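You operate a simulated robot arm through the tools that you are given. There is no shell and no other tool. Be economical: measure what you need, move in short steps, check, and stop when the job is done.

Carry out the task below with a simulated two-armed robot. There is one attempt and no reset: what you move stays moved.

Task
Open the cedar drawer, take the grey card case and leave it in the used side of the cedar drawer and shut the drawer again. Then put the jolly sign on the right end of the print cart away on the mending bench top. Then take the orange photo tile and put it on the packing table top. Then take the green bowler hat and put it on the yellow mat on the print cart. Then open the left drawer of the mending bench, put the booth fuse from the mending bench top in the inside of the left mending drawer and shut the drawer again. Then take the large paper cassette from the bare stretch of the counter and leave it on the long white table top. Then open the green drawer, take the orange sponge from the narrow bay of the green drawer and put it on the yellow plaque, then shut the drawer. Then take the glue dabber on the middle of the counter and put it away on the back of the battery table. Then fetch the focus chart and stand it on the mending bench top. Then shut the tray cover. The order counts. Set down upright: focus chart.

It is judged by the outcome, as a careful person would: the job done as asked, and still so three seconds after it is handed in. It fails if anything else is knocked over, pushed out of place, dropped, spilled or broken. A push-on lid holds only when it is set on centred and level and pressed home; a screw cap is set on level and turned clockwise until tight.

Robot
Two 6-joint arms with two-finger parallel grippers on one trunk, on a base that drives. Base frame: it is fixed to the floor where the robot stands at the start and does not move with it; the origin is under the middle of the robot, x ahead of it, y to its left, z up. Readings come in mm, degrees, newtons and seconds.
The left shoulder is at the start at [60, 187, 997], the right one opposite. With the tool pointing down near the work surface each hand reaches from about 100 to 520 mm from the robot's upright axis, wherever it stands, measured 20 degrees to its own side. Places, roughly: back of the battery table (37x15 cm) [-1940, -3220, 840]; booth fuse [-500, 3000, 1000]; cedar drawer [600, 0, 700]; focus chart [-4500, 1750, 1000]; glue dabber [-5250, 1500, 750]; green bowler hat (9x10x5 cm) [400, 800, 800]; green drawer [-5400, 1500, 700]; grey card case [-1250, -250, 500]; inside of the left mending drawer [-1900, 2700, 700]; jolly sign [-1250, 0, 750]; left drawer of the mending bench [-1800, 2600, 700]; long white table top [-2800, -800, 700]; mending bench top [-1200, 3000, 900]; orange photo tile [-1250, 250, 750]; orange sponge (7x5x4 cm) [-5500, 1400, 700]; packing table top [700, -2100, 800]; paper cassette [-5500, 1500, 750]; tray cover [-3700, -1000, 700]; used side of the cedar drawer [600, -100, 700]; yellow mat on the print cart (30x16 cm) [-1440, 0, 840]; yellow plaque [-3250, -750, 750]. Payload 1.57 kg a hand.
The TCP of each hand is the grasp point between the finger pads, 30 mm short of the fingertips. In the tool frame z runs along the fingers and y along their closing line. Largest opening 110 mm; finger width 24, thickness 12; the body of the gripper, 48 by 112 mm, starts 78 mm behind the TCP.
Orientation is that of the tool frame in the base frame, as [roll, pitch, yaw] about the fixed x, y, z axes, in that order (R = Rz(yaw) Ry(pitch) Rx(roll)). With the fingers straight down and closing along the base's y, the tool's x points along the base's -x, its y along +y and its z along -z.

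Tools
- The arms move only by the tool nudge_tool. It takes "left_plan", "right_plan" or both (then of equal length, played together; a hand with none holds still); each is a list of rows, each a list of 6 numbers: the shift along the tool's x, y, z in mm, then the turn, a rotation vector about the tool's x, y, z in degrees. In form: [[dx, dy, dz, rx, ry, rz], ...]. A call has 1 to 8 rows; each row shifts and turns the commanded pose from where the row before left it, along the tool's axes as they then stand. "left_fingers" and "right_fingers" are, for a hand that has rows, the opening, from 0 (shut) to 1 (fully open), set as the call begins (left out, the last holds). Rows are played at 5 a second. More than 50 mm and 8.6 degrees between two rows, or a gripper value outside its range, and nothing of the call is played. Where a pose cannot be reached the arm comes as near as it can. A force on the tool above 40 N (or 10 N above the force at the start of the call, whichever is more), or a blocked arm, ends the call early, and 0.2 s more pass. The fingers move at their own pace (about 153 mm/s each) and stop on an object; they squeeze with about 29 N. The grip force told is the motor's: it shows also when the fingers shut on nothing. Time passes only in rows, and 0.2 s behind the last, so rows that do not move let the fingers close. It gives the time, the measured TCP pose, the force on the tool (base axes), the opening and the grip force at its end, in the units of the frame above (readings bear some noise), with the torque about the TCP (base axes, N m) and any sound that the robot's microphone picked up.
- Cameras (640 x 400 px; columns grow to the right, rows downward): "scene" is now at [10.3, 15.6, 1524.8]; the picture's right is [0.34, -0.94, 0.00], its down [-0.80, -0.29, -0.52] and it looks along [0.49, 0.18, -0.86] (base axes); focal length 265 px, centre (320, 200). "left" rides on the left gripper at [70, -16, -141] in its tool frame; the picture's right is [0.23, 0.97, 0.00], its down [-0.86, 0.20, -0.48] and it looks along [-0.47, 0.11, 0.88] (tool axes); focal length 222 px, centre (320, 200). "right" rides on the right gripper at [70, 16, -141] in its tool frame; the picture's right is [-0.23, 0.97, 0.00], its down [-0.86, -0.20, -0.48] and it looks along [-0.47, -0.11, 0.88] (tool axes); focal length 222 px, centre (320, 200). There is no depth. A picture from a camera that has moved, and an enlarged one, comes with that camera's place and axes in the base frame and with its lens. The place of the scene camera against the robot may be out by one fixed shift of up to 18 mm in any direction.
- snapshot(camera): a new picture of that camera. No time passes.
- move_column(by): slides the trunk up (or, below 0, down) by that many mm; the arms and the scene camera ride with it, the base frame stays. It gives what a move gives, with no picture.
- base_move(legs): drives the robot by 1 to 6 legs, each [ahead, left, turn to the left] in mm, mm and degrees, along the robot's own axes; the way and the turn of a leg run together, so that a leg with both is an arc; at most 1500 mm and 180 degrees a leg. The arms and the cameras ride along, it lands a little off, and it stops where it bumps. It gives what a move gives.
- turn_head(pan, tilt): turns the head with the scene camera to pan (to the left, within 86 degrees either way) and tilt (down, from -29 to 69), counted from straight ahead of the robot. It gives what a move gives.
- inspect(camera, box): a new picture of the part [left, top, right, bottom] of that camera's present view, enlarged. No time passes.
- hand_in(): hands the job in; it is judged then, once.

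Go step by step. Nothing tells you exact positions but the pictures and the camera data: compare them with the known pose of the tool, close in by small moves and look again before you grip or let go. The budget is 577 turns and 370 pictures, counting those below and the enlarged ones. Unless the task says otherwise, let go and move clear before handing in.

The tools are called after "Call:" by a JSON object that holds its "name" and its "arguments". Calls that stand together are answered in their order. nudge_tool: Moves the arms, as the interface text tells. Its arguments: {"type":"object","properties":{"left_plan":{"type":"array","items":{"type":"array","items":{"type":"number"}}},"left_fingers":{"type":"number"},"right_plan":{"type":"array","items":{"type":"array","items":{"type":"number"}}},"right_fingers":{"type":"number"}},"required":[]} The other tools are called the same way: move_column (by) slides the trunk up or down; base_move (legs) drives the base; turn_head (pan, tilt) turns the head that bears the scene camera; snapshot (camera) takes a picture; inspect (camera, box) takes an enlarged picture of a part of a camera's view; hand_in () hands the job in.

At the start:

```text
clock: 0.0
left_eef_pos: [434.1, 356.4, 1030.8]
left_orientation: [179.9, 0.0, -180.0]
left_ft_force: [0.1, -0.4, 0.5]
left_ft_torque: [0.0, -0.01, 0.0]
left_finger_gap: 110.1
left_finger_force: 0.1
right_eef_pos: [406.4, -3.9, 1062.1]
right_orientation: [179.9, 0.0, 180.0]
right_ft_force: [-0.2, -0.3, 0.3]
right_ft_torque: [-0.02, 0.03, 0.01]
right_finger_gap: 110.0
right_finger_force: 0.1
trunk travel left (down, up): [-625.0, 365.0]
robot x, y, heading: [0.2, -2.3, -0.1]
head pan, tilt: [20.1, 58.8]
```

scene: 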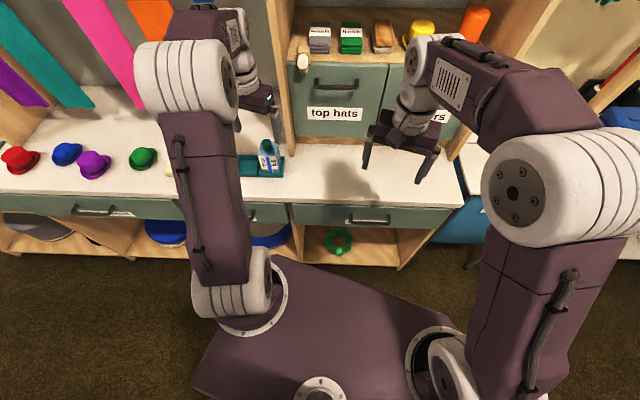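
right: 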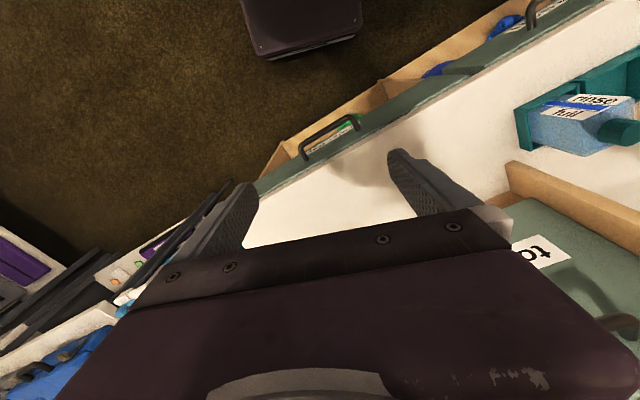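
left: 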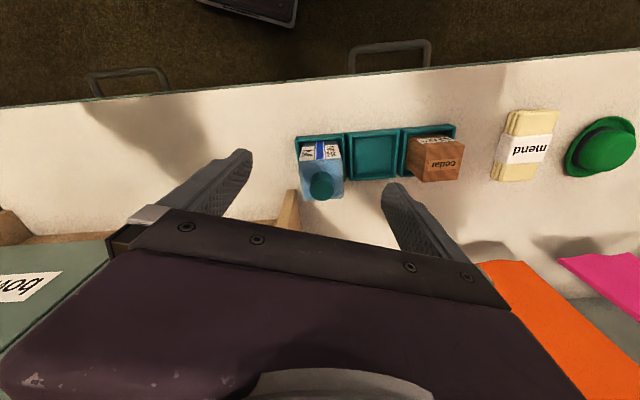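

I see a counter ahead with hats, drawer cabinets and drawers under the counter. I will look around first to find the cedar drawer.

Call:
{"name": "turn_head", "arguments": {"pan": 0, "tilt": 40}}

Call:
{"name": "snapshot", "arguments": {"camera": "scene"}}

```text
clock: 0.8
left_eef_pos: [434.8, 357.6, 1030.4]
left_orientation: [179.9, 0.1, -180.0]
left_ft_force: [0.2, -0.3, 0.2]
left_ft_torque: [0.0, -0.01, 0.02]
left_finger_gap: 109.9
left_finger_force: 0.0
right_eef_pos: [405.1, -2.7, 1062.9]
right_orientation: [179.9, 0.0, -179.9]
right_ft_force: [-0.3, -0.7, -0.2]
right_ft_torque: [0.02, 0.01, -0.02]
right_finger_gap: 109.9
right_finger_force: 0.1
trunk travel left (down, up): [-625.0, 365.0]
robot x, y, heading: [0.2, -2.0, 0.2]
head pan, tilt: [0.0, 40.0]
```

```text
366 pictures are left
camera scene: at [31.3, -7.6, 1550.1], right [0.0, -1.0, 0.0], down [-0.64, 0.0, -0.77], along [0.77, 0.0, -0.64], focal length 265 px, centre (320, 200)
```

scene: 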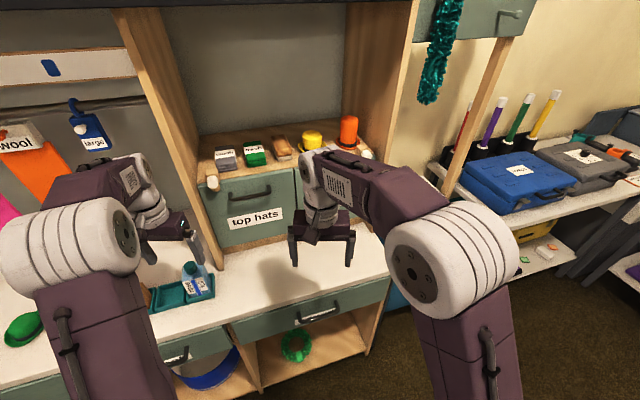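

The drawer under the counter at about [460, 0, 700] has a label. I read it and look around the room.

Call:
{"name": "inspect", "arguments": {"camera": "scene", "box": [130, 240, 400, 400]}}

Call:
{"name": "inspect", "arguments": {"camera": "scene", "box": [190, 110, 390, 240]}}

Call:
{"name": "turn_head", "arguments": {"pan": 60, "tilt": 35}}

Call:
{"name": "snapshot", "arguments": {"camera": "scene"}}

Call:
{"name": "turn_head", "arguments": {"pan": -60, "tilt": 30}}

Call:
{"name": "snapshot", "arguments": {"camera": "scene"}}

```text
2.37 times, centred on (265, 320) of scene
camera zoom: at [31.3, -7.6, 1550.1], right [0.0, -1.0, 0.0], down [-0.64, 0.0, -0.77], along [0.77, 0.0, -0.64], focal length 627 px, centre (450, -84)
```

zoom: 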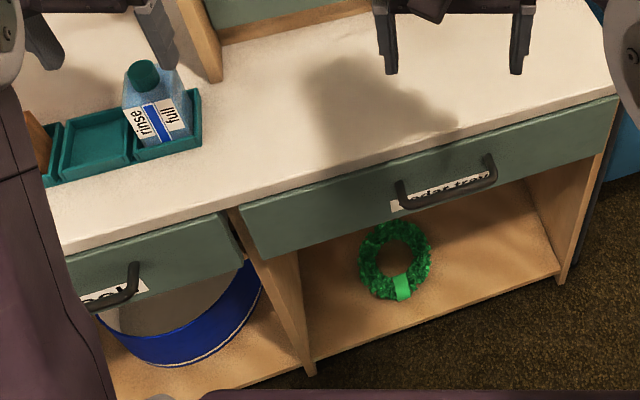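

```text
3.08 times, centred on (290, 175) of scene
camera zoom: at [31.3, -7.6, 1550.1], right [0.0, -1.0, 0.0], down [-0.64, 0.0, -0.77], along [0.77, 0.0, -0.64], focal length 814 px, centre (412, 277)
```

zoom: 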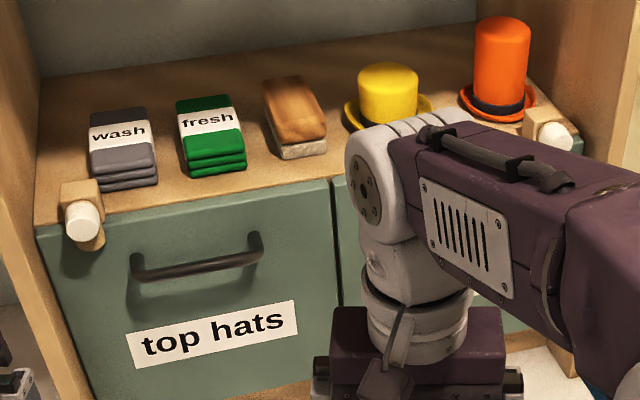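

```text
clock: 2.1
left_eef_pos: [434.4, 357.7, 1030.0]
left_orientation: [179.9, 0.1, -179.9]
left_ft_force: [0.0, -0.6, 0.2]
left_ft_torque: [0.0, 0.02, 0.0]
left_finger_gap: 110.0
left_finger_force: 0.1
right_eef_pos: [406.3, -3.1, 1062.2]
right_orientation: [180.0, 0.1, -180.0]
right_ft_force: [-0.5, -0.1, -0.1]
right_ft_torque: [0.03, 0.0, 0.0]
right_finger_gap: 109.8
right_finger_force: 0.1
trunk travel left (down, up): [-625.0, 365.0]
robot x, y, heading: [1.2, -1.1, -0.1]
head pan, tilt: [60.0, 35.0]
```

```text
363 pictures are left
camera scene: at [-9.4, 68.5, 1557.7], right [0.87, -0.5, 0.0], down [-0.29, -0.5, -0.82], along [0.41, 0.71, -0.57], focal length 265 px, centre (320, 200)
```

scene: 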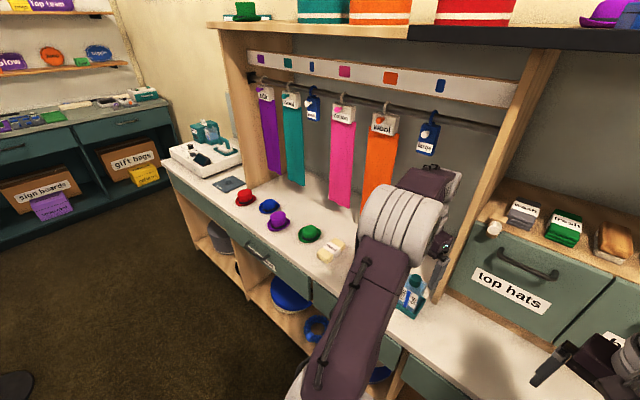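

```text
clock: 4.1
left_eef_pos: [433.8, 356.5, 1030.5]
left_orientation: [180.0, 0.0, -179.9]
left_ft_force: [-0.6, 0.1, 0.3]
left_ft_torque: [0.02, 0.01, -0.01]
left_finger_gap: 109.7
left_finger_force: 0.1
right_eef_pos: [407.1, -2.9, 1061.7]
right_orientation: [-180.0, 0.1, -180.0]
right_ft_force: [-0.4, 0.2, 0.3]
right_ft_torque: [0.03, -0.02, -0.02]
right_finger_gap: 110.1
right_finger_force: 0.0
trunk travel left (down, up): [-625.0, 365.0]
robot x, y, heading: [-2.1, 3.0, -0.1]
head pan, tilt: [-60.0, 30.0]
```

```text
362 pictures are left
camera scene: at [-8.3, -86.0, 1565.5], right [-0.87, -0.5, 0.0], down [-0.25, 0.43, -0.87], along [0.43, -0.75, -0.5], focal length 265 px, centre (320, 200)
```

scene: 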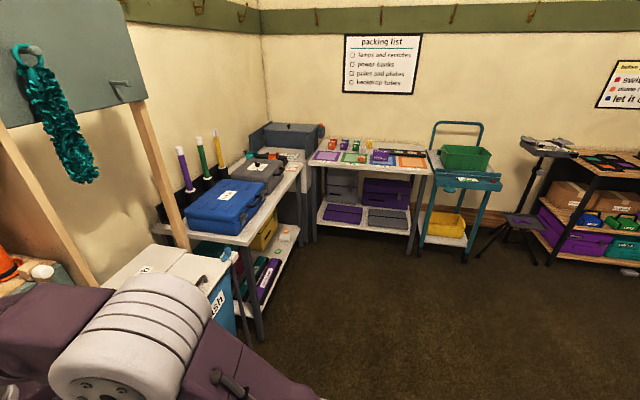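

The drawer at about x 460 reads "cedar tray". I pull the right hand back and turn it to point forward with fingers closing vertically to grip its handle.

Call:
{"name": "nudge_tool", "arguments": {"right_plan": [[45, 0, 0, 0, 0, 0], [45, 0, 0, 0, 0, 0], [0, 0, 0, -4.42, -4.42, 5.265], [0, 0, 0, -4.42, -4.42, 5.265], [0, 0, 0, -4.42, -4.42, 5.265], [0, 0, 0, -4.42, -4.42, 5.265], [0, 0, 0, -4.42, -4.42, 5.265], [0, 0, 0, -4.42, -4.42, 5.265]]}}

Call:
{"name": "nudge_tool", "arguments": {"right_plan": [[0, 0, 0, -4.42, -4.42, 5.265], [0, 0, 0, -4.42, -4.42, 5.265], [0, 0, 0, -4.42, -4.42, 5.265], [0, 0, 0, -4.42, -4.42, 5.265], [0, 0, 0, -4.42, -4.42, 5.265], [0, 0, 0, -4.42, -4.42, 5.265], [0, 0, 0, -4.42, -4.42, 5.265], [0, 0, 0, -4.42, -4.42, 5.265]]}}

Call:
{"name": "turn_head", "arguments": {"pan": 0, "tilt": 55}}

Call:
{"name": "snapshot", "arguments": {"camera": "scene"}}

Call:
{"name": "snapshot", "arguments": {"camera": "right"}}

```text
clock: 5.9
left_eef_pos: [434.0, 357.9, 1031.9]
left_orientation: [179.9, 0.2, -179.9]
left_ft_force: [-0.2, 0.2, 0.1]
left_ft_torque: [-0.01, 0.02, -0.01]
left_finger_gap: 110.1
left_finger_force: 0.1
right_eef_pos: [315.6, -3.2, 1062.0]
right_orientation: [146.3, 16.8, 142.3]
right_ft_force: [-0.2, -0.4, -0.3]
right_ft_torque: [0.04, -0.03, 0.0]
right_finger_gap: 109.9
right_finger_force: 0.1
trunk travel left (down, up): [-625.0, 365.0]
robot x, y, heading: [-0.4, -1.7, -0.1]
head pan, tilt: [-60.0, 30.0]
```

```text
clock: 7.7
left_eef_pos: [434.1, 356.6, 1030.2]
left_orientation: [179.9, 0.0, -179.8]
left_ft_force: [-0.6, 0.0, -0.1]
left_ft_torque: [-0.02, 0.02, 0.01]
left_finger_gap: 109.9
left_finger_force: 0.0
right_eef_pos: [324.2, 16.9, 1096.4]
right_orientation: [130.1, 16.3, 123.6]
right_ft_force: [0.1, -0.3, 0.4]
right_ft_torque: [0.03, -0.01, 0.04]
right_finger_gap: 109.9
right_finger_force: 0.0
right hand out of reach, approached as far as the arm can: row 1, 2, 3, 4, 5, 6, 7, 8
trunk travel left (down, up): [-625.0, 365.0]
robot x, y, heading: [-0.6, -1.0, -0.1]
head pan, tilt: [-60.0, 30.0]
```

```text
clock: 9.0
left_eef_pos: [432.7, 356.9, 1031.0]
left_orientation: [179.9, 0.1, -179.9]
left_ft_force: [0.7, 0.6, 0.6]
left_ft_torque: [-0.01, -0.01, 0.01]
left_finger_gap: 109.9
left_finger_force: 0.0
right_eef_pos: [323.6, 16.0, 1097.2]
right_orientation: [130.2, 16.2, 123.8]
right_ft_force: [0.4, 0.4, 0.0]
right_ft_torque: [0.01, 0.01, -0.02]
right_finger_gap: 110.1
right_finger_force: 0.0
trunk travel left (down, up): [-625.0, 365.0]
robot x, y, heading: [-2.5, -1.7, -0.2]
head pan, tilt: [0.0, 55.0]
```

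```text
361 pictures are left
camera scene: at [18.5, -7.8, 1529.5], right [0.0, -1.0, 0.0], down [-0.82, 0.0, -0.57], along [0.57, 0.0, -0.82], focal length 265 px, centre (320, 200)
```

scene: 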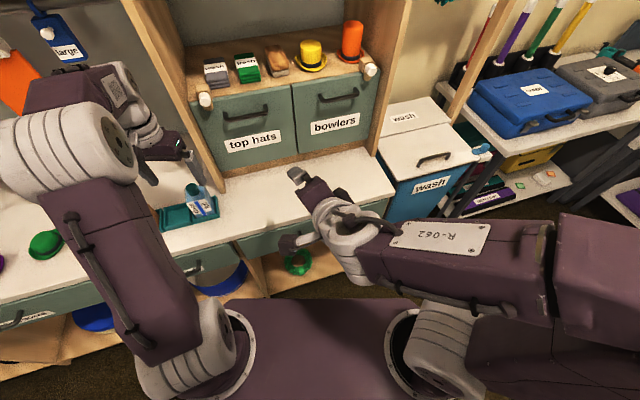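

```text
360 pictures are left
camera right: at [188.0, 42.2, 1176.5], right [0.53, 0.34, 0.78], down [0.02, -0.92, 0.39], along [0.85, -0.19, -0.49], focal length 222 px, centre (320, 200)
```

right: 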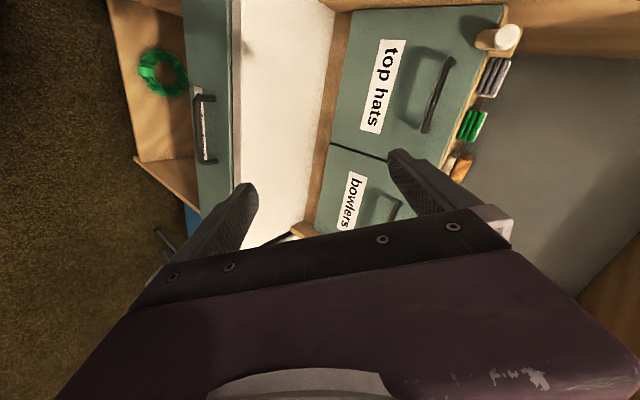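

The fully turned pose is out of reach at this height. I lower the hand toward the drawer height, where it should be reachable, and look again.

Call:
{"name": "nudge_tool", "arguments": {"right_plan": [[0, -42.5, 7.5, 0, 0, 0], [0, -42.5, 7.5, 0, 0, 0], [0, -42.5, 7.5, 0, 0, 0], [0, -42.5, 7.5, 0, 0, 0], [0, -42.5, 7.5, 0, 0, 0], [0, -42.5, 7.5, 0, 0, 0]]}}

Call:
{"name": "snapshot", "arguments": {"camera": "right"}}

Call:
{"name": "snapshot", "arguments": {"camera": "scene"}}

```text
clock: 10.4
left_eef_pos: [433.9, 357.5, 1031.0]
left_orientation: [179.9, 0.1, -179.9]
left_ft_force: [0.4, -0.6, 0.1]
left_ft_torque: [-0.04, 0.01, -0.01]
left_finger_gap: 110.0
left_finger_force: 0.0
right_eef_pos: [322.3, 16.9, 1096.4]
right_orientation: [130.2, 16.4, 123.7]
right_ft_force: [0.4, -0.3, -0.3]
right_ft_torque: [0.03, -0.01, -0.01]
right_finger_gap: 109.7
right_finger_force: 0.1
right hand out of reach, approached as far as the arm can: row 1, 2, 3, 4, 5, 6
trunk travel left (down, up): [-625.0, 365.0]
robot x, y, heading: [-0.2, -0.6, 0.0]
head pan, tilt: [0.0, 55.0]
```

```text
359 pictures are left
camera right: at [188.0, 42.2, 1176.4], right [0.53, 0.34, 0.78], down [0.02, -0.92, 0.39], along [0.85, -0.19, -0.49], focal length 222 px, centre (320, 200)
```

right: 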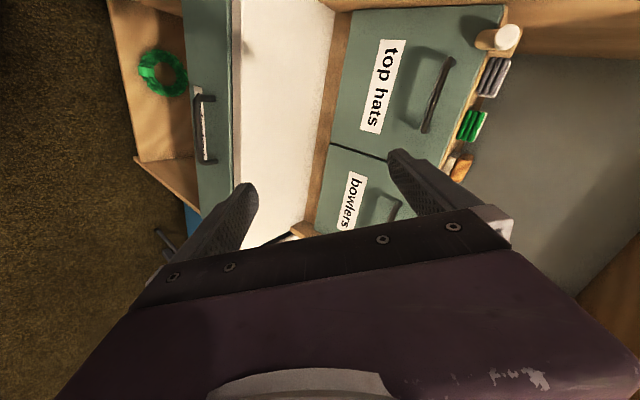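

```text
358 pictures are left
camera scene: at [18.4, -7.7, 1529.5], right [0.0, -1.0, 0.0], down [-0.82, 0.0, -0.57], along [0.57, 0.0, -0.82], focal length 265 px, centre (320, 200)
```

scene: 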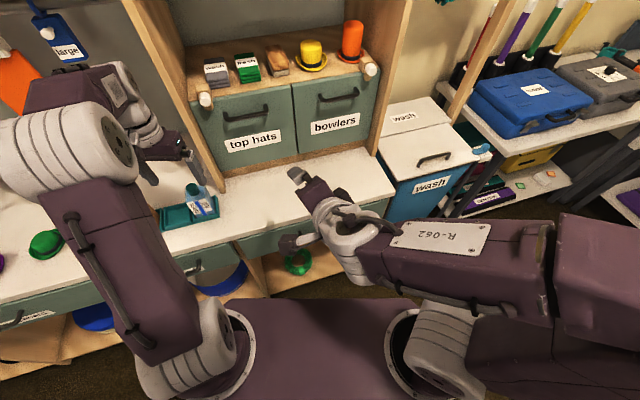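

The arm is stuck at a joint limit. I undo the turn and see how the command stands.

Call:
{"name": "nudge_tool", "arguments": {"right_plan": [[0, 0, 0, 4.42, 4.42, -5.265], [0, 0, 0, 4.42, 4.42, -5.265], [0, 0, 0, 4.42, 4.42, -5.265], [0, 0, 0, 4.42, 4.42, -5.265], [0, 0, 0, 4.42, 4.42, -5.265], [0, 0, 0, 4.42, 4.42, -5.265], [0, 0, 0, 4.42, 4.42, -5.265], [0, 0, 0, 4.42, 4.42, -5.265]]}}

```text
clock: 12.2
left_eef_pos: [433.4, 357.8, 1030.0]
left_orientation: [179.9, 0.0, -179.9]
left_ft_force: [-0.4, -0.3, -0.7]
left_ft_torque: [-0.01, 0.01, 0.03]
left_finger_gap: 109.9
left_finger_force: 0.0
right_eef_pos: [324.2, 18.1, 1095.9]
right_orientation: [177.8, 2.0, 176.9]
right_ft_force: [-1.1, 0.8, 0.7]
right_ft_torque: [-0.02, 0.05, -0.03]
right_finger_gap: 110.0
right_finger_force: 0.1
trunk travel left (down, up): [-625.0, 365.0]
robot x, y, heading: [-0.8, -0.6, 0.3]
head pan, tilt: [0.0, 55.0]
```

The command follows the actual pose. I try the opposite yaw while descending in front of the counter edge.

Call:
{"name": "nudge_tool", "arguments": {"right_plan": [[0, 0, 35, 0, 0, -8.5], [0, 0, 35, 0, 0, -8.5], [0, 0, 35, 0, 0, -8.5], [0, 0, 35, 0, 0, -8.5], [0, 0, 35, 0, 0, -8.5], [0, 0, 35, 0, 0, -8.5], [0, 0, 35, 0, 0, -8.5], [0, 0, 35, 0, 0, -8.5]]}}

Call:
{"name": "nudge_tool", "arguments": {"right_plan": [[0, 0, 0, 0, 0, -8.0], [0, 0, 0, 0, 0, -8.5], [0, 0, 0, 8.5, 0, 0], [0, 0, 0, 8.5, 0, 0], [0, 0, 0, 8.5, 0, 0], [0, 0, 0, 8.5, 0, 0], [0, 0, 0, 8.5, 0, 0], [0, 0, 0, 8.5, 0, 0]]}}

```text
clock: 14.0
left_eef_pos: [434.2, 357.5, 1030.9]
left_orientation: [-179.9, 0.0, -180.0]
left_ft_force: [-0.4, 0.3, 0.3]
left_ft_torque: [0.01, 0.01, 0.02]
left_finger_gap: 109.8
left_finger_force: 0.0
right_eef_pos: [336.4, 28.2, 817.0]
right_orientation: [-178.8, 3.0, -115.2]
right_ft_force: [0.3, -0.4, 0.1]
right_ft_torque: [0.02, -0.01, -0.03]
right_finger_gap: 110.0
right_finger_force: 0.0
trunk travel left (down, up): [-625.0, 365.0]
robot x, y, heading: [-0.4, -0.7, 0.0]
head pan, tilt: [0.0, 55.0]
```

```text
clock: 16.0
left_eef_pos: [433.5, 357.8, 1031.4]
left_orientation: [-180.0, 0.2, -179.9]
left_ft_force: [0.7, -0.2, 0.5]
left_ft_torque: [0.0, -0.04, 0.0]
left_finger_gap: 110.1
left_finger_force: 0.0
right_eef_pos: [369.1, -5.3, 824.1]
right_orientation: [-129.7, 4.0, -107.6]
right_ft_force: [-0.1, 0.3, 0.0]
right_ft_torque: [-0.01, -0.02, 0.0]
right_finger_gap: 110.1
right_finger_force: 0.0
right hand out of reach, approached as far as the arm can: row 4
trunk travel left (down, up): [-625.0, 365.0]
robot x, y, heading: [2.2, -2.6, 0.0]
head pan, tilt: [0.0, 55.0]
stopped in row 8 (right hand): the arm was blocked; the commanded pose is now the measured one
```

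The arm was blocked, so I look where the hand is.

Call:
{"name": "snapshot", "arguments": {"camera": "scene"}}

Call:
{"name": "snapshot", "arguments": {"camera": "right"}}

```text
357 pictures are left
camera scene: at [18.0, -7.6, 1529.5], right [0.0, -1.0, 0.0], down [-0.82, 0.0, -0.57], along [0.57, 0.0, -0.82], focal length 265 px, centre (320, 200)
```

scene: 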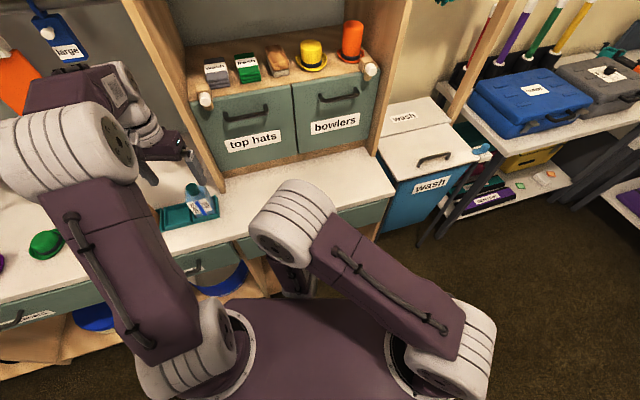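

```text
356 pictures are left
camera right: at [232.5, -41.1, 896.1], right [-0.51, 0.45, -0.73], down [0.02, 0.86, 0.52], along [0.86, 0.25, -0.44], focal length 222 px, centre (320, 200)
```

right: 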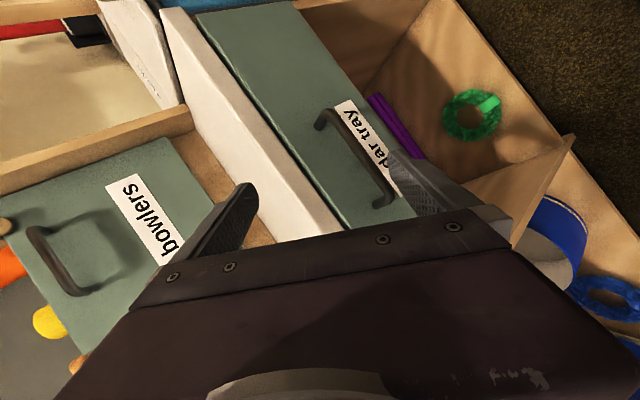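

The handle triangulates to about [451, 6, 712]. The arm is cramped, so I back the base 200 mm first and then finish tilting the hand.

Call:
{"name": "base_move", "arguments": {"legs": [[-200, 0, 0]]}}

Call:
{"name": "nudge_tool", "arguments": {"right_plan": [[0, 0, 40, 0, 0, 0], [0, 0, 40, 0, 0, 0], [0, 0, 30, 0, 0, 0], [0, 0, 0, 8.5, 0, 0], [0, 0, 0, 8.5, 0, 0], [0, 0, 0, 8.5, 0, 0], [0, 0, 0, 5, 0, 0]]}}

```text
clock: 17.6
left_eef_pos: [232.8, 356.3, 1031.2]
left_orientation: [179.9, 0.1, 180.0]
left_ft_force: [0.6, -0.6, 0.5]
left_ft_torque: [-0.01, -0.02, 0.02]
left_finger_gap: 109.9
left_finger_force: 0.0
right_eef_pos: [168.3, -5.8, 823.6]
right_orientation: [-129.8, 4.1, -107.7]
right_ft_force: [1.1, 0.4, 0.1]
right_ft_torque: [-0.02, 0.01, -0.01]
right_finger_gap: 110.2
right_finger_force: 0.1
trunk travel left (down, up): [-625.0, 365.0]
robot x, y, heading: [-198.4, -0.3, -0.1]
head pan, tilt: [0.0, 55.0]
```

```text
clock: 19.2
left_eef_pos: [232.9, 356.9, 1031.2]
left_orientation: [179.9, 0.1, 179.9]
left_ft_force: [0.1, 0.3, -0.3]
left_ft_torque: [0.01, -0.01, -0.01]
left_finger_gap: 110.2
left_finger_force: 0.1
right_eef_pos: [249.7, -26.5, 753.5]
right_orientation: [-99.1, 4.0, -107.7]
right_ft_force: [0.2, 0.4, 0.3]
right_ft_torque: [-0.02, -0.01, -0.02]
right_finger_gap: 110.0
right_finger_force: 0.0
trunk travel left (down, up): [-625.0, 365.0]
robot x, y, heading: [-202.7, 0.5, 0.0]
head pan, tilt: [0.0, 55.0]
```

I straighten the yaw and approach to about 80 mm before the handle, then look.

Call:
{"name": "nudge_tool", "arguments": {"right_plan": [[0, 0, 0, 0, -8.5, 0], [0, 0, 0, 0, -8.5, -4], [-11, 18, 35, 0, 0, 0], [-11, 18, 35, 0, 0, 0], [-10, 19, 35, 0, 0, 0]], "right_fingers": 0.6}}

Call:
{"name": "snapshot", "arguments": {"camera": "right"}}

Call:
{"name": "snapshot", "arguments": {"camera": "scene"}}

```text
refused: row 2 steps farther than a row can; nothing moved
```

```text
355 pictures are left
camera right: at [93.2, -50.1, 754.7], right [-0.06, 0.33, -0.94], down [-0.17, 0.93, 0.33], along [0.98, 0.18, 0.0], focal length 222 px, centre (320, 200)
```

right: 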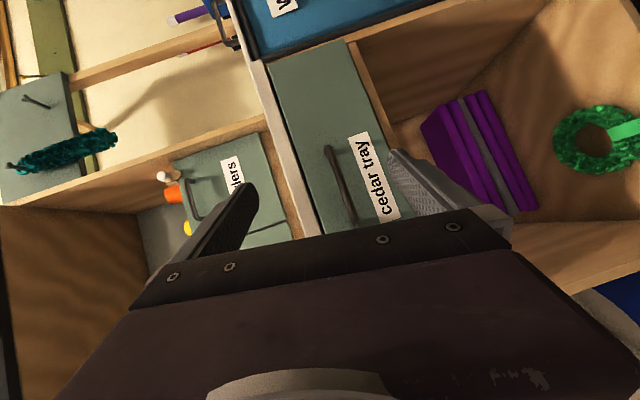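

```text
354 pictures are left
camera scene: at [-182.3, -7.6, 1529.5], right [0.0, -1.0, 0.0], down [-0.82, 0.0, -0.57], along [0.57, 0.0, -0.82], focal length 265 px, centre (320, 200)
```

scene: 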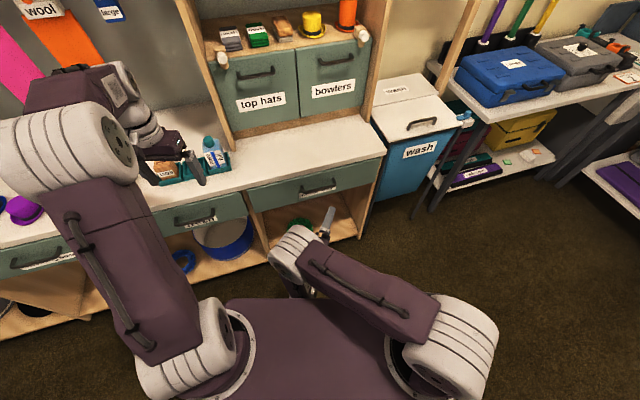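

The label reads "Cedar tray". I resend with smaller steps.

Call:
{"name": "nudge_tool", "arguments": {"right_plan": [[0, 0, 0, 0, -7.5, -2], [0, 0, 0, 0, -7.5, -2], [-11, 18, 35, 0, -2.5, 0], [-11, 18, 35, 0, 0, 0], [-10, 19, 35, 0, 0, 0]], "right_fingers": 0.6}}

Call:
{"name": "snapshot", "arguments": {"camera": "right"}}

```text
clock: 20.4
left_eef_pos: [233.5, 356.5, 1029.7]
left_orientation: [179.9, 0.1, -179.9]
left_ft_force: [-0.2, -0.3, -0.2]
left_ft_torque: [-0.01, 0.0, 0.04]
left_finger_gap: 110.1
left_finger_force: 0.1
right_eef_pos: [347.0, 8.6, 683.6]
right_orientation: [-98.3, 2.6, -89.7]
right_ft_force: [0.4, 1.1, 0.7]
right_ft_torque: [0.03, 0.01, 0.01]
right_finger_gap: 65.9
right_finger_force: 0.0
trunk travel left (down, up): [-625.0, 365.0]
robot x, y, heading: [-200.8, -0.6, 0.1]
head pan, tilt: [0.0, 55.0]
```

```text
353 pictures are left
camera right: at [205.0, -61.4, 685.2], right [-0.14, 0.27, -0.95], down [-0.45, 0.84, 0.31], along [0.88, 0.47, 0.0], focal length 222 px, centre (320, 200)
```

right: 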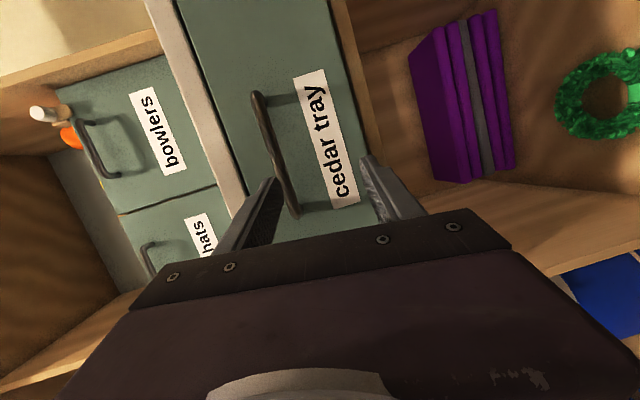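

The bar runs y −63 to 75 at z 716, x about 449. I rise, go forward around it and close.

Call:
{"name": "nudge_tool", "arguments": {"right_plan": [[0, -33, -5, 0, 0, 0], [0, 4.5, 31, 0, 0, 0], [0, 4.5, 31, 0, 0, 0], [0, 4.5, 31, 0, 0, 0]], "right_fingers": 0.45}}

Call:
{"name": "snapshot", "arguments": {"camera": "right"}}

```text
clock: 21.4
left_eef_pos: [228.2, 356.7, 1033.8]
left_orientation: [179.9, 0.5, -179.9]
left_ft_force: [-0.6, -0.2, -0.1]
left_ft_torque: [0.0, -0.02, -0.02]
left_finger_gap: 110.1
left_finger_force: 0.1
right_eef_pos: [431.5, 8.4, 695.6]
right_orientation: [-97.9, 2.6, -89.6]
right_ft_force: [-23.0, 1.5, 10.3]
right_ft_torque: [-0.05, -0.82, -0.06]
right_finger_gap: 54.2
right_finger_force: 2.7
trunk travel left (down, up): [-625.0, 365.0]
robot x, y, heading: [-198.2, -2.2, -0.2]
head pan, tilt: [0.0, 55.0]
```

```text
352 pictures are left
camera right: at [289.5, -63.1, 695.7], right [-0.14, 0.27, -0.95], down [-0.45, 0.84, 0.3], along [0.88, 0.47, 0.01], focal length 222 px, centre (320, 200)
```

right: 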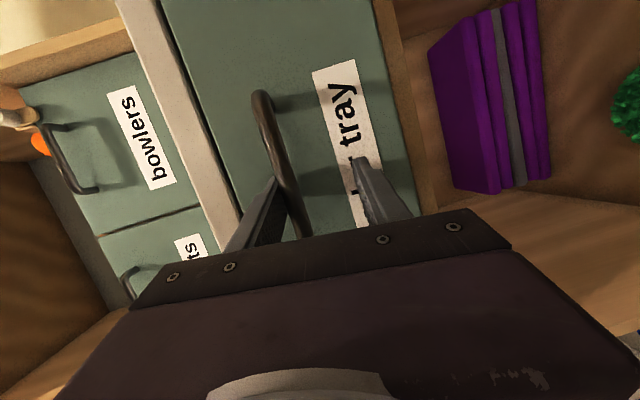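

The upper finger touched the bar since I came in low; I back off, rise 21 mm and go in again.

Call:
{"name": "nudge_tool", "arguments": {"right_plan": [[0, 5, -36, 0, 0, 0], [0, -20, -3, 0, 0, 0], [0, -3, 22, 0, 0, 0], [0, -3, 25, 0, 0, 0]], "right_fingers": 0.5}}

Call:
{"name": "snapshot", "arguments": {"camera": "right"}}

```text
clock: 22.3
left_eef_pos: [232.7, 357.2, 1031.4]
left_orientation: [180.0, 0.1, -179.9]
left_ft_force: [0.1, 0.3, 1.2]
left_ft_torque: [0.0, 0.0, 0.02]
left_finger_gap: 109.9
left_finger_force: 0.1
right_eef_pos: [431.2, 5.4, 710.3]
right_orientation: [-98.2, 2.5, -89.7]
right_ft_force: [0.4, 0.0, -0.1]
right_ft_torque: [0.0, 0.02, 0.02]
right_finger_gap: 55.2
right_finger_force: 0.0
trunk travel left (down, up): [-625.0, 365.0]
robot x, y, heading: [-202.8, 1.4, -0.1]
head pan, tilt: [0.0, 55.0]
stopped in row 4 (right hand): the force on the tool passed its limit at 78 N (the readings are from after the stop); the commanded pose is now the measured one
```

```text
351 pictures are left
camera right: at [288.6, -64.1, 711.1], right [-0.14, 0.27, -0.95], down [-0.45, 0.84, 0.3], along [0.88, 0.47, 0.0], focal length 222 px, centre (320, 200)
```

right: 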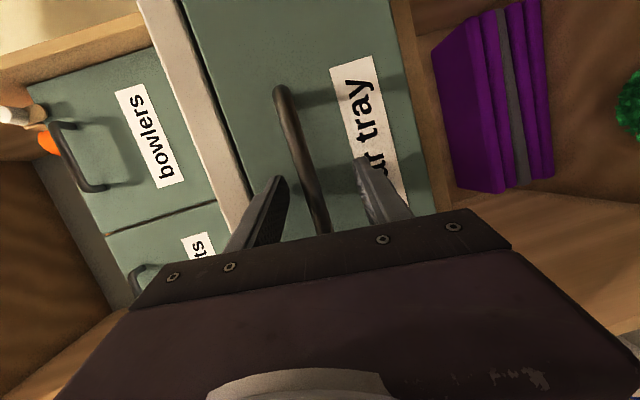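

The bar is now between the fingers; the tips touched the front. I close and pull gently.

Call:
{"name": "nudge_tool", "arguments": {"right_plan": [[0, 0, -2, 0, 0, 0], [0, 0, 0, 0, 0, 0], [0, 0, 0, 0, 0, 0]], "right_fingers": 0.0}}

```text
clock: 23.1
left_eef_pos: [231.2, 356.6, 1031.2]
left_orientation: [180.0, 0.3, -180.0]
left_ft_force: [0.2, 0.5, -0.6]
left_ft_torque: [0.01, -0.04, -0.03]
left_finger_gap: 110.0
left_finger_force: 0.1
right_eef_pos: [429.9, 6.3, 714.8]
right_orientation: [-97.6, 2.7, -89.8]
right_ft_force: [6.6, -5.7, 27.3]
right_ft_torque: [-0.76, -0.17, 0.36]
right_finger_gap: 15.0
right_finger_force: 30.8
trunk travel left (down, up): [-625.0, 365.0]
robot x, y, heading: [-199.2, 0.5, 0.0]
head pan, tilt: [0.0, 55.0]
```

Gripped (15 mm). I pull the drawer straight back with the arm.

Call:
{"name": "nudge_tool", "arguments": {"right_plan": [[0, 4.6, -32, 0, 0, 0], [0, 4.6, -32, 0, 0, 0], [0, 4.6, -32, 0, 0, 0], [0, 4.6, -32, 0, 0, 0], [0, 4.6, -32, 0, 0, 0], [0, 4.6, -32, 0, 0, 0], [0, 4.6, -32, 0, 0, 0]]}}

Call:
{"name": "snapshot", "arguments": {"camera": "scene"}}

```text
clock: 23.4
left_eef_pos: [234.5, 356.0, 1029.5]
left_orientation: [179.9, 0.2, -179.9]
left_ft_force: [-0.4, 0.2, 0.1]
left_ft_torque: [-0.02, 0.04, -0.01]
left_finger_gap: 109.9
left_finger_force: 0.1
right_eef_pos: [424.2, 4.5, 714.8]
right_orientation: [-97.3, 2.7, -90.2]
right_ft_force: [3.6, -3.4, 9.9]
right_ft_torque: [-0.72, -0.16, 1.12]
right_finger_gap: 15.1
right_finger_force: 31.0
trunk travel left (down, up): [-625.0, 365.0]
robot x, y, heading: [-197.5, 0.4, 0.1]
head pan, tilt: [0.0, 55.0]
stopped in row 1 (right hand): the force on the tool passed its limit at 44 N (the readings are from after the stop); the commanded pose is now the measured one
```

```text
350 pictures are left
camera scene: at [-181.8, -7.4, 1529.0], right [0.0, -1.0, 0.0], down [-0.82, 0.0, -0.57], along [0.57, 0.0, -0.82], focal length 265 px, centre (320, 200)
```

scene: 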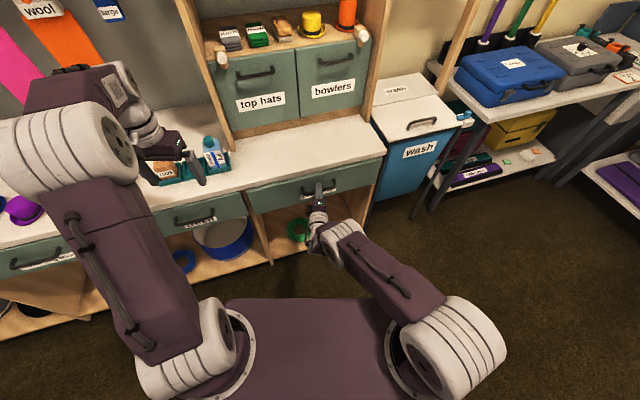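

It moved 6 mm and tripped on force from the fast step. I pull with smaller steps.

Call:
{"name": "nudge_tool", "arguments": {"right_plan": [[0, 1, -8, 0, 0, 0], [0, 2, -14, 0, 0, 0], [0, 2.2, -16, 0, 0, 0], [0, 2.2, -16, 0, 0, 0], [0, 2.2, -16, 0, 0, 0], [0, 2.2, -16, 0, 0, 0], [0, 2.2, -16, 0, 0, 0], [0, 2.2, -16, 0, 0, 0]]}}

```text
clock: 24.2
left_eef_pos: [234.3, 354.8, 1029.8]
left_orientation: [179.9, 0.1, 179.8]
left_ft_force: [0.4, 0.4, 0.5]
left_ft_torque: [-0.03, -0.03, -0.02]
left_finger_gap: 109.9
left_finger_force: 0.1
right_eef_pos: [390.7, -2.9, 714.8]
right_orientation: [-97.1, 2.8, -91.1]
right_ft_force: [2.2, -13.6, 6.8]
right_ft_torque: [-0.7, -0.13, 0.97]
right_finger_gap: 15.2
right_finger_force: 31.3
trunk travel left (down, up): [-625.0, 365.0]
robot x, y, heading: [-202.9, 3.2, -0.6]
head pan, tilt: [0.0, 55.0]
stopped in row 3 (right hand): the force on the tool passed its limit at 44 N (the readings are from after the stop); the commanded pose is now the measured one
```

The drawer has come 33 mm. It has some friction; I pull on with the base.

Call:
{"name": "base_move", "arguments": {"legs": [[-180, 0, 0]]}}

Call:
{"name": "snapshot", "arguments": {"camera": "scene"}}

```text
clock: 25.2
left_eef_pos: [184.8, 352.7, 1031.0]
left_orientation: [179.9, 0.3, 179.7]
left_ft_force: [-0.1, -0.2, 0.5]
left_ft_torque: [0.02, -0.07, 0.0]
left_finger_gap: 110.1
left_finger_force: 0.0
right_eef_pos: [340.0, -9.9, 715.0]
right_orientation: [-97.2, 2.8, -92.0]
right_ft_force: [-1.0, -3.9, -22.1]
right_ft_torque: [-0.91, -0.2, -0.44]
right_finger_gap: 15.0
right_finger_force: 30.2
trunk travel left (down, up): [-625.0, 365.0]
robot x, y, heading: [-253.1, -2.7, -0.4]
head pan, tilt: [0.0, 55.0]
stopped in leg 1: the force on the tool passed its limit at 53 N (the readings are from after the stop); the commanded pose is now the measured one
```

```text
349 pictures are left
camera scene: at [-234.7, -10.0, 1528.9], right [-0.01, -1.0, 0.0], down [-0.82, 0.01, -0.57], along [0.57, 0.0, -0.82], focal length 265 px, centre (320, 200)
```

scene: 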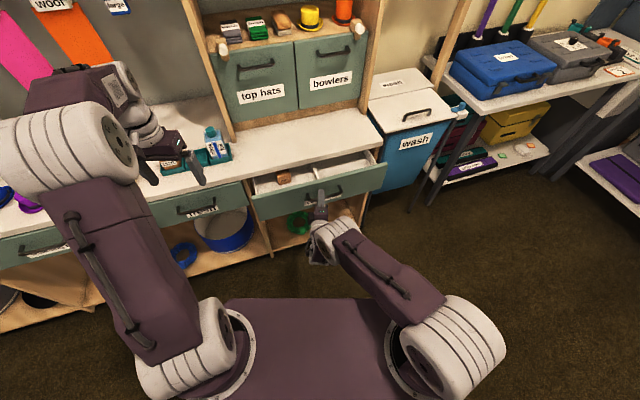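

The drawer is coming out, along a line drifting to −y by about 10° (the counter is angled). I pull along that line.

Call:
{"name": "base_move", "arguments": {"legs": [[-60, -12, 0]]}}

Call:
{"name": "base_move", "arguments": {"legs": [[-60, -12, 0]]}}

Call:
{"name": "snapshot", "arguments": {"camera": "scene"}}

```text
clock: 26.3
left_eef_pos: [132.6, 339.8, 1031.1]
left_orientation: [179.9, 0.2, 179.5]
left_ft_force: [0.5, 0.1, 0.3]
left_ft_torque: [0.02, -0.05, 0.01]
left_finger_gap: 109.9
left_finger_force: 0.1
right_eef_pos: [287.4, -25.6, 715.3]
right_orientation: [-97.2, 2.8, -92.7]
right_ft_force: [-1.2, -4.0, -7.1]
right_ft_torque: [-0.71, -0.04, 0.86]
right_finger_gap: 15.0
right_finger_force: 30.7
trunk travel left (down, up): [-625.0, 365.0]
robot x, y, heading: [-305.4, -12.6, -0.5]
head pan, tilt: [0.0, 55.0]
stopped in leg 1: the force on the tool passed its limit at 44 N (the readings are from after the stop); the commanded pose is now the measured one
```

```text
clock: 27.3
left_eef_pos: [73.0, 324.8, 1031.6]
left_orientation: [179.7, 0.0, 179.4]
left_ft_force: [-1.2, 0.6, 0.2]
left_ft_torque: [-0.01, -0.03, -0.03]
left_finger_gap: 109.9
left_finger_force: 0.1
right_eef_pos: [230.2, -43.4, 715.0]
right_orientation: [-97.2, 3.2, -93.2]
right_ft_force: [10.2, -30.4, -8.5]
right_ft_torque: [-0.85, -0.31, -0.08]
right_finger_gap: 15.1
right_finger_force: 31.0
trunk travel left (down, up): [-625.0, 365.0]
robot x, y, heading: [-364.8, -24.4, -0.7]
head pan, tilt: [0.0, 55.0]
```

```text
348 pictures are left
camera scene: at [-344.7, -36.5, 1529.4], right [-0.01, -1.0, 0.0], down [-0.82, 0.01, -0.57], along [0.57, 0.0, -0.82], focal length 265 px, centre (320, 200)
```

scene: 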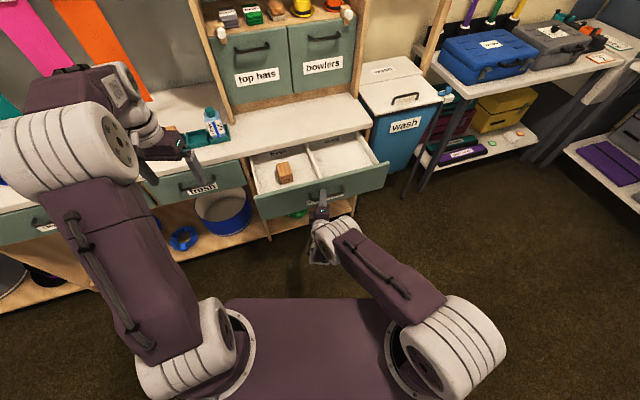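

The drawer is about 200 mm out and has two bays. I read their labels.

Call:
{"name": "inspect", "arguments": {"camera": "scene", "box": [240, 125, 400, 225]}}

```text
4.00 times, centred on (320, 175) of scene
camera zoom: at [-344.7, -36.5, 1529.4], right [-0.01, -1.0, 0.0], down [-0.82, 0.01, -0.57], along [0.57, 0.0, -0.82], focal length 1059 px, centre (320, 300)
```

zoom: 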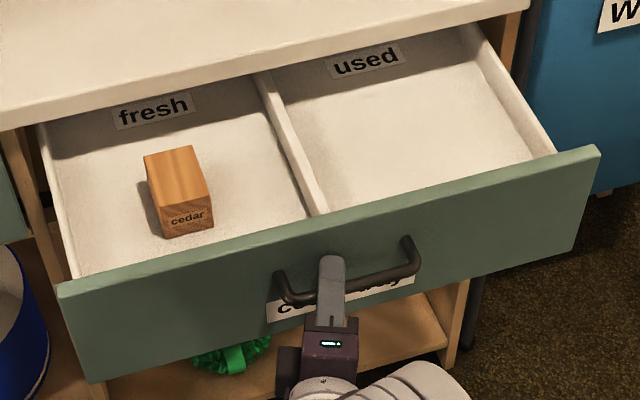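

The right bay is "used". I release the handle and retreat, then turn to face the print cart behind.

Call:
{"name": "nudge_tool", "arguments": {"right_plan": [[0, 0, 0, 0, 0, 0], [0, 0, 0, 0, 0, 0], [0, 0, -30, 0, 0, 0], [0, 0, -40, 0, 0, 0], [0, 0, -40, 0, 0, 0]], "right_fingers": 0.55}}

Call:
{"name": "turn_head", "arguments": {"pan": -86, "tilt": 40}}

Call:
{"name": "snapshot", "arguments": {"camera": "scene"}}

```text
clock: 28.5
left_eef_pos: [73.2, 328.6, 1030.9]
left_orientation: [179.8, 0.1, 179.5]
left_ft_force: [-0.3, -0.2, 0.5]
left_ft_torque: [-0.03, 0.0, -0.03]
left_finger_gap: 110.3
left_finger_force: 0.2
right_eef_pos: [118.9, -33.2, 728.9]
right_orientation: [-97.1, 3.0, -93.3]
right_ft_force: [-0.4, -0.8, 0.1]
right_ft_torque: [0.02, -0.03, -0.03]
right_finger_gap: 60.5
right_finger_force: 0.1
trunk travel left (down, up): [-625.0, 365.0]
robot x, y, heading: [-367.0, -23.7, -0.7]
head pan, tilt: [0.0, 55.0]
```

```text
clock: 30.1
left_eef_pos: [74.5, 329.2, 1030.1]
left_orientation: [179.9, 0.1, 179.4]
left_ft_force: [0.5, 0.2, -0.1]
left_ft_torque: [0.01, -0.01, -0.02]
left_finger_gap: 109.9
left_finger_force: 0.1
right_eef_pos: [120.3, -34.3, 728.5]
right_orientation: [-97.1, 3.1, -93.2]
right_ft_force: [0.7, -0.6, -0.7]
right_ft_torque: [0.01, 0.05, -0.01]
right_finger_gap: 60.5
right_finger_force: 0.0
trunk travel left (down, up): [-625.0, 365.0]
robot x, y, heading: [-363.6, -23.3, -0.5]
head pan, tilt: [-85.9, 40.0]
```

```text
346 pictures are left
camera scene: at [-412.6, -115.3, 1550.1], right [-1.0, -0.06, 0.0], down [-0.04, 0.64, -0.77], along [0.05, -0.76, -0.64], focal length 265 px, centre (320, 200)
```

scene: 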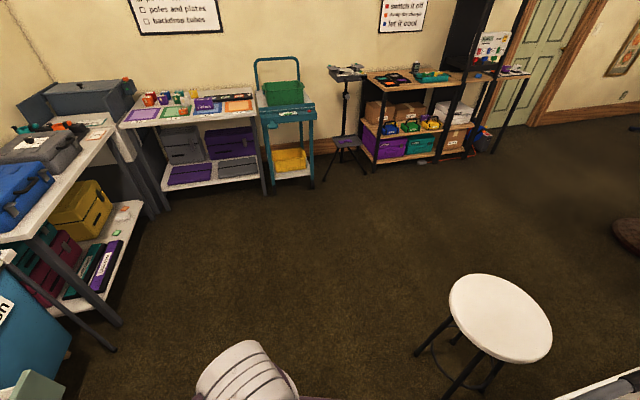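

A white round stool stands near [-1130, -680]. I back a little and turn left around to face the cart.

Call:
{"name": "base_move", "arguments": {"legs": [[-80, 0, 0], [0, 0, 180]]}}

Call:
{"name": "turn_head", "arguments": {"pan": 0, "tilt": 45}}

Call:
{"name": "snapshot", "arguments": {"camera": "scene"}}

```text
clock: 38.3
left_eef_pos: [-888.4, -364.5, 1031.7]
left_orientation: [179.9, 0.3, -1.8]
left_ft_force: [0.6, 0.1, -0.4]
left_ft_torque: [0.03, 0.01, 0.02]
left_finger_gap: 109.9
left_finger_force: 0.1
right_eef_pos: [-923.9, 8.7, 726.1]
right_orientation: [-97.3, 2.5, 84.3]
right_ft_force: [10.9, 10.2, 4.3]
right_ft_torque: [-0.41, 0.53, -0.29]
right_finger_gap: 63.6
right_finger_force: 1.8
trunk travel left (down, up): [-625.0, 365.0]
robot x, y, heading: [-446.2, -23.8, 178.1]
head pan, tilt: [-85.9, 40.0]
stopped in leg 2: the force on the tool passed its limit at 46 N (the readings are from after the stop); the commanded pose is now the measured one
```

```text
clock: 39.9
left_eef_pos: [-887.8, -364.3, 1031.6]
left_orientation: [179.8, 0.3, -1.7]
left_ft_force: [-1.4, 0.3, 1.3]
left_ft_torque: [-0.03, -0.02, 0.0]
left_finger_gap: 110.0
left_finger_force: 0.1
right_eef_pos: [-924.8, 8.6, 727.7]
right_orientation: [-97.3, 2.7, 84.5]
right_ft_force: [16.2, 12.0, 2.4]
right_ft_torque: [-0.47, 0.67, -0.36]
right_finger_gap: 61.7
right_finger_force: 0.5
trunk travel left (down, up): [-625.0, 365.0]
robot x, y, heading: [-445.7, -21.8, 178.0]
head pan, tilt: [0.0, 45.0]
```

```text
345 pictures are left
camera scene: at [-454.9, -26.4, 1542.9], right [0.03, 1.0, 0.0], down [0.7, -0.02, -0.71], along [-0.71, 0.02, -0.71], focal length 265 px, centre (320, 200)
```

scene: 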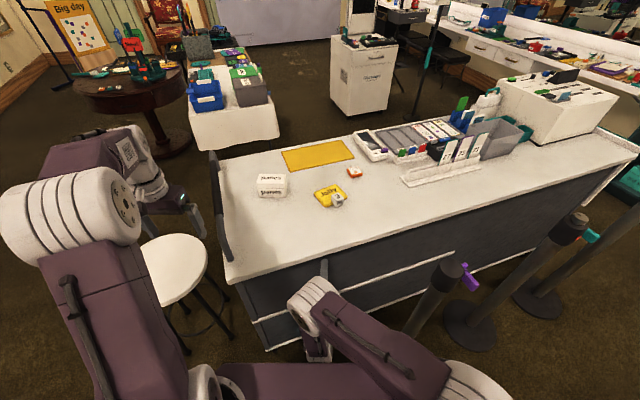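

The right fingertips touched the cart's front face; I back away and look closer.

Call:
{"name": "base_move", "arguments": {"legs": [[-120, 0, 2]]}}

Call:
{"name": "snapshot", "arguments": {"camera": "scene"}}

Call:
{"name": "snapshot", "arguments": {"camera": "right"}}

Call:
{"name": "inspect", "arguments": {"camera": "scene", "box": [200, 90, 400, 215]}}

```text
clock: 41.1
left_eef_pos: [-757.3, -382.2, 1029.4]
left_orientation: [179.9, 0.1, 0.2]
left_ft_force: [-1.7, -0.6, -0.3]
left_ft_torque: [0.02, -0.01, -0.01]
left_finger_gap: 110.1
left_finger_force: 0.0
right_eef_pos: [-806.4, -10.9, 726.6]
right_orientation: [-97.4, 2.6, 86.5]
right_ft_force: [0.6, -0.6, -0.7]
right_ft_torque: [0.01, -0.03, 0.01]
right_finger_gap: 60.6
right_finger_force: 0.1
trunk travel left (down, up): [-625.0, 365.0]
robot x, y, heading: [-321.3, -21.6, -180.0]
head pan, tilt: [0.0, 45.0]
```

```text
344 pictures are left
camera scene: at [-338.6, -31.5, 1542.9], right [0.0, 1.0, 0.0], down [0.71, 0.0, -0.71], along [-0.71, 0.0, -0.71], focal length 265 px, centre (320, 200)
```

scene: 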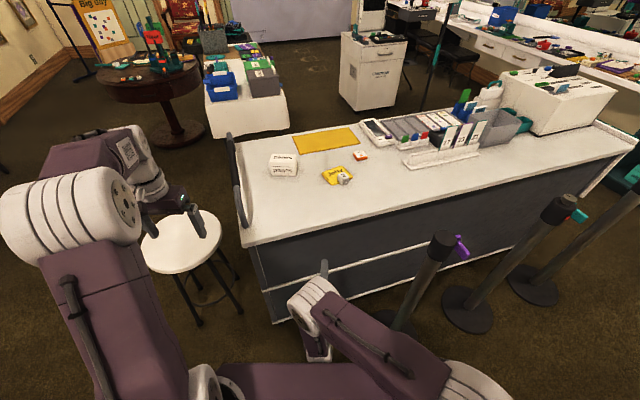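

```text
343 pictures are left
camera right: at [-661.1, 49.2, 725.0], right [0.11, -0.28, -0.95], down [0.4, -0.87, 0.3], along [-0.91, -0.41, 0.01], focal length 222 px, centre (320, 200)
```

right: 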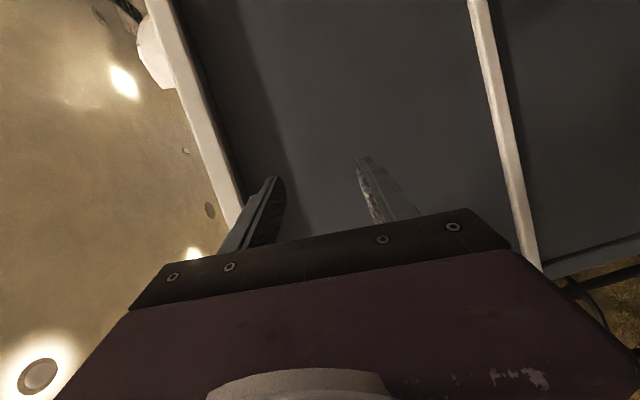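

```text
3.20 times, centred on (300, 152) of scene
camera zoom: at [-338.6, -31.5, 1542.9], right [0.0, 1.0, 0.0], down [0.71, 0.0, -0.71], along [-0.71, 0.0, -0.71], focal length 847 px, centre (384, 352)
```

zoom: 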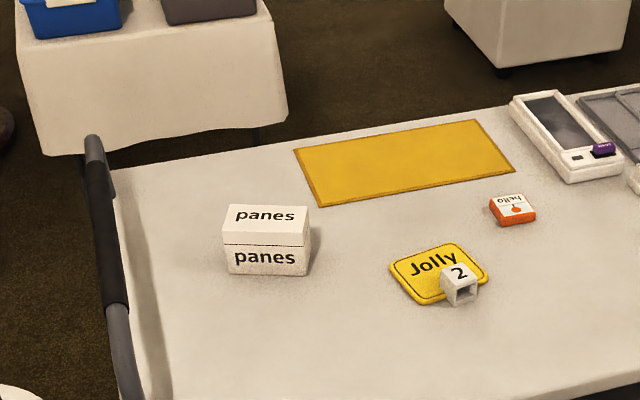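

The cart has panels on this side; the card case is on a lower shelf. I lower the trunk to look beneath the top.

Call:
{"name": "move_column", "arguments": {"by": -450}}

Call:
{"name": "turn_head", "arguments": {"pan": 0, "tilt": 30}}

Call:
{"name": "snapshot", "arguments": {"camera": "scene"}}

Call:
{"name": "snapshot", "arguments": {"camera": "right"}}

```text
refused: -450 is not a number from -400 to 400
```

```text
clock: 41.9
left_eef_pos: [-756.2, -381.5, 1030.3]
left_orientation: [179.8, 0.0, 0.2]
left_ft_force: [-0.1, 0.5, 0.2]
left_ft_torque: [-0.01, 0.01, 0.0]
left_finger_gap: 110.1
left_finger_force: 0.2
right_eef_pos: [-807.4, -11.2, 727.3]
right_orientation: [-97.5, 2.7, 86.5]
right_ft_force: [-0.4, 0.2, 0.3]
right_ft_torque: [-0.02, 0.03, -0.03]
right_finger_gap: 60.7
right_finger_force: 0.0
trunk travel left (down, up): [-625.0, 365.0]
robot x, y, heading: [-325.1, -24.9, -179.9]
head pan, tilt: [0.0, 30.0]
```

```text
341 pictures are left
camera scene: at [-347.9, -31.4, 1565.4], right [0.0, 1.0, 0.0], down [0.5, 0.0, -0.87], along [-0.87, 0.0, -0.5], focal length 265 px, centre (320, 200)
```

scene: 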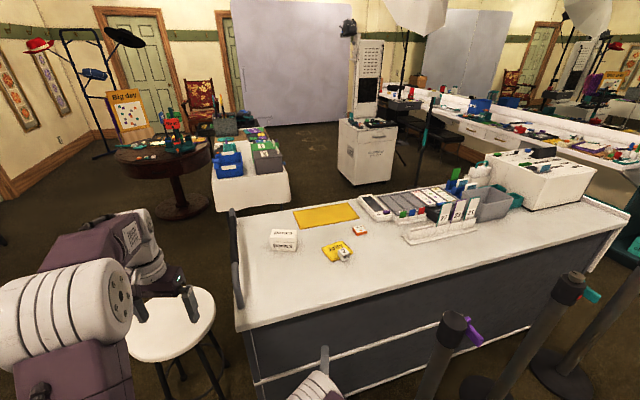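

```text
340 pictures are left
camera right: at [-661.2, 49.2, 725.0], right [0.11, -0.28, -0.95], down [0.4, -0.87, 0.3], along [-0.91, -0.41, 0.01], focal length 222 px, centre (320, 200)
```

right: 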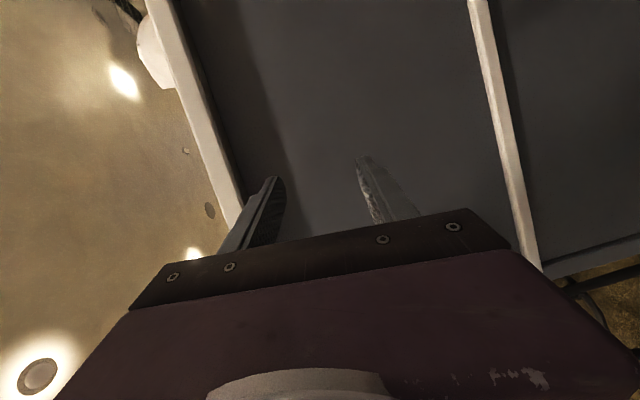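

The cart is angled about 18° like the counter and its near side is a closed panel, so the shelf opens on the far side. I drive around the stool to the far side, beginning with a turn and a leg along −y.

Call:
{"name": "base_move", "arguments": {"legs": [[-60, 0, 0], [0, 0, 90], [1250, 0, 0], [0, 0, -90]]}}

Call:
{"name": "snapshot", "arguments": {"camera": "scene"}}

```text
clock: 56.4
left_eef_pos: [-711.6, -1632.2, 1029.1]
left_orientation: [179.9, 0.1, -0.2]
left_ft_force: [0.5, 0.5, -0.8]
left_ft_torque: [0.01, 0.02, 0.04]
left_finger_gap: 110.0
left_finger_force: 0.1
right_eef_pos: [-759.0, -1262.8, 725.3]
right_orientation: [-97.5, 2.6, 86.0]
right_ft_force: [0.0, 0.0, 0.5]
right_ft_torque: [-0.01, -0.05, 0.02]
right_finger_gap: 60.7
right_finger_force: 0.1
trunk travel left (down, up): [-625.0, 365.0]
robot x, y, heading: [-275.5, -1278.5, 179.8]
head pan, tilt: [0.0, 30.0]
```

```text
339 pictures are left
camera scene: at [-299.6, -1285.5, 1565.5], right [0.0, 1.0, 0.0], down [0.5, 0.0, -0.87], along [-0.87, 0.0, -0.5], focal length 265 px, centre (320, 200)
```

scene: 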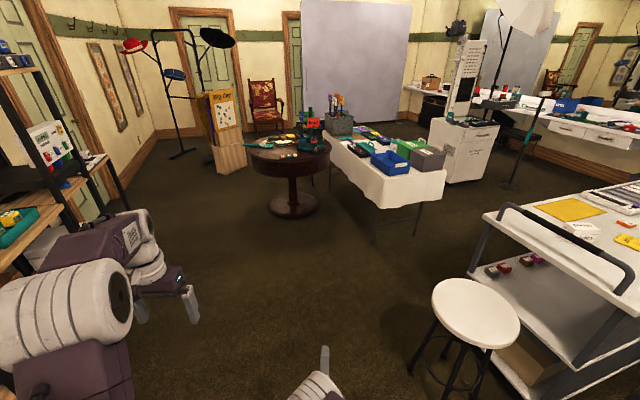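

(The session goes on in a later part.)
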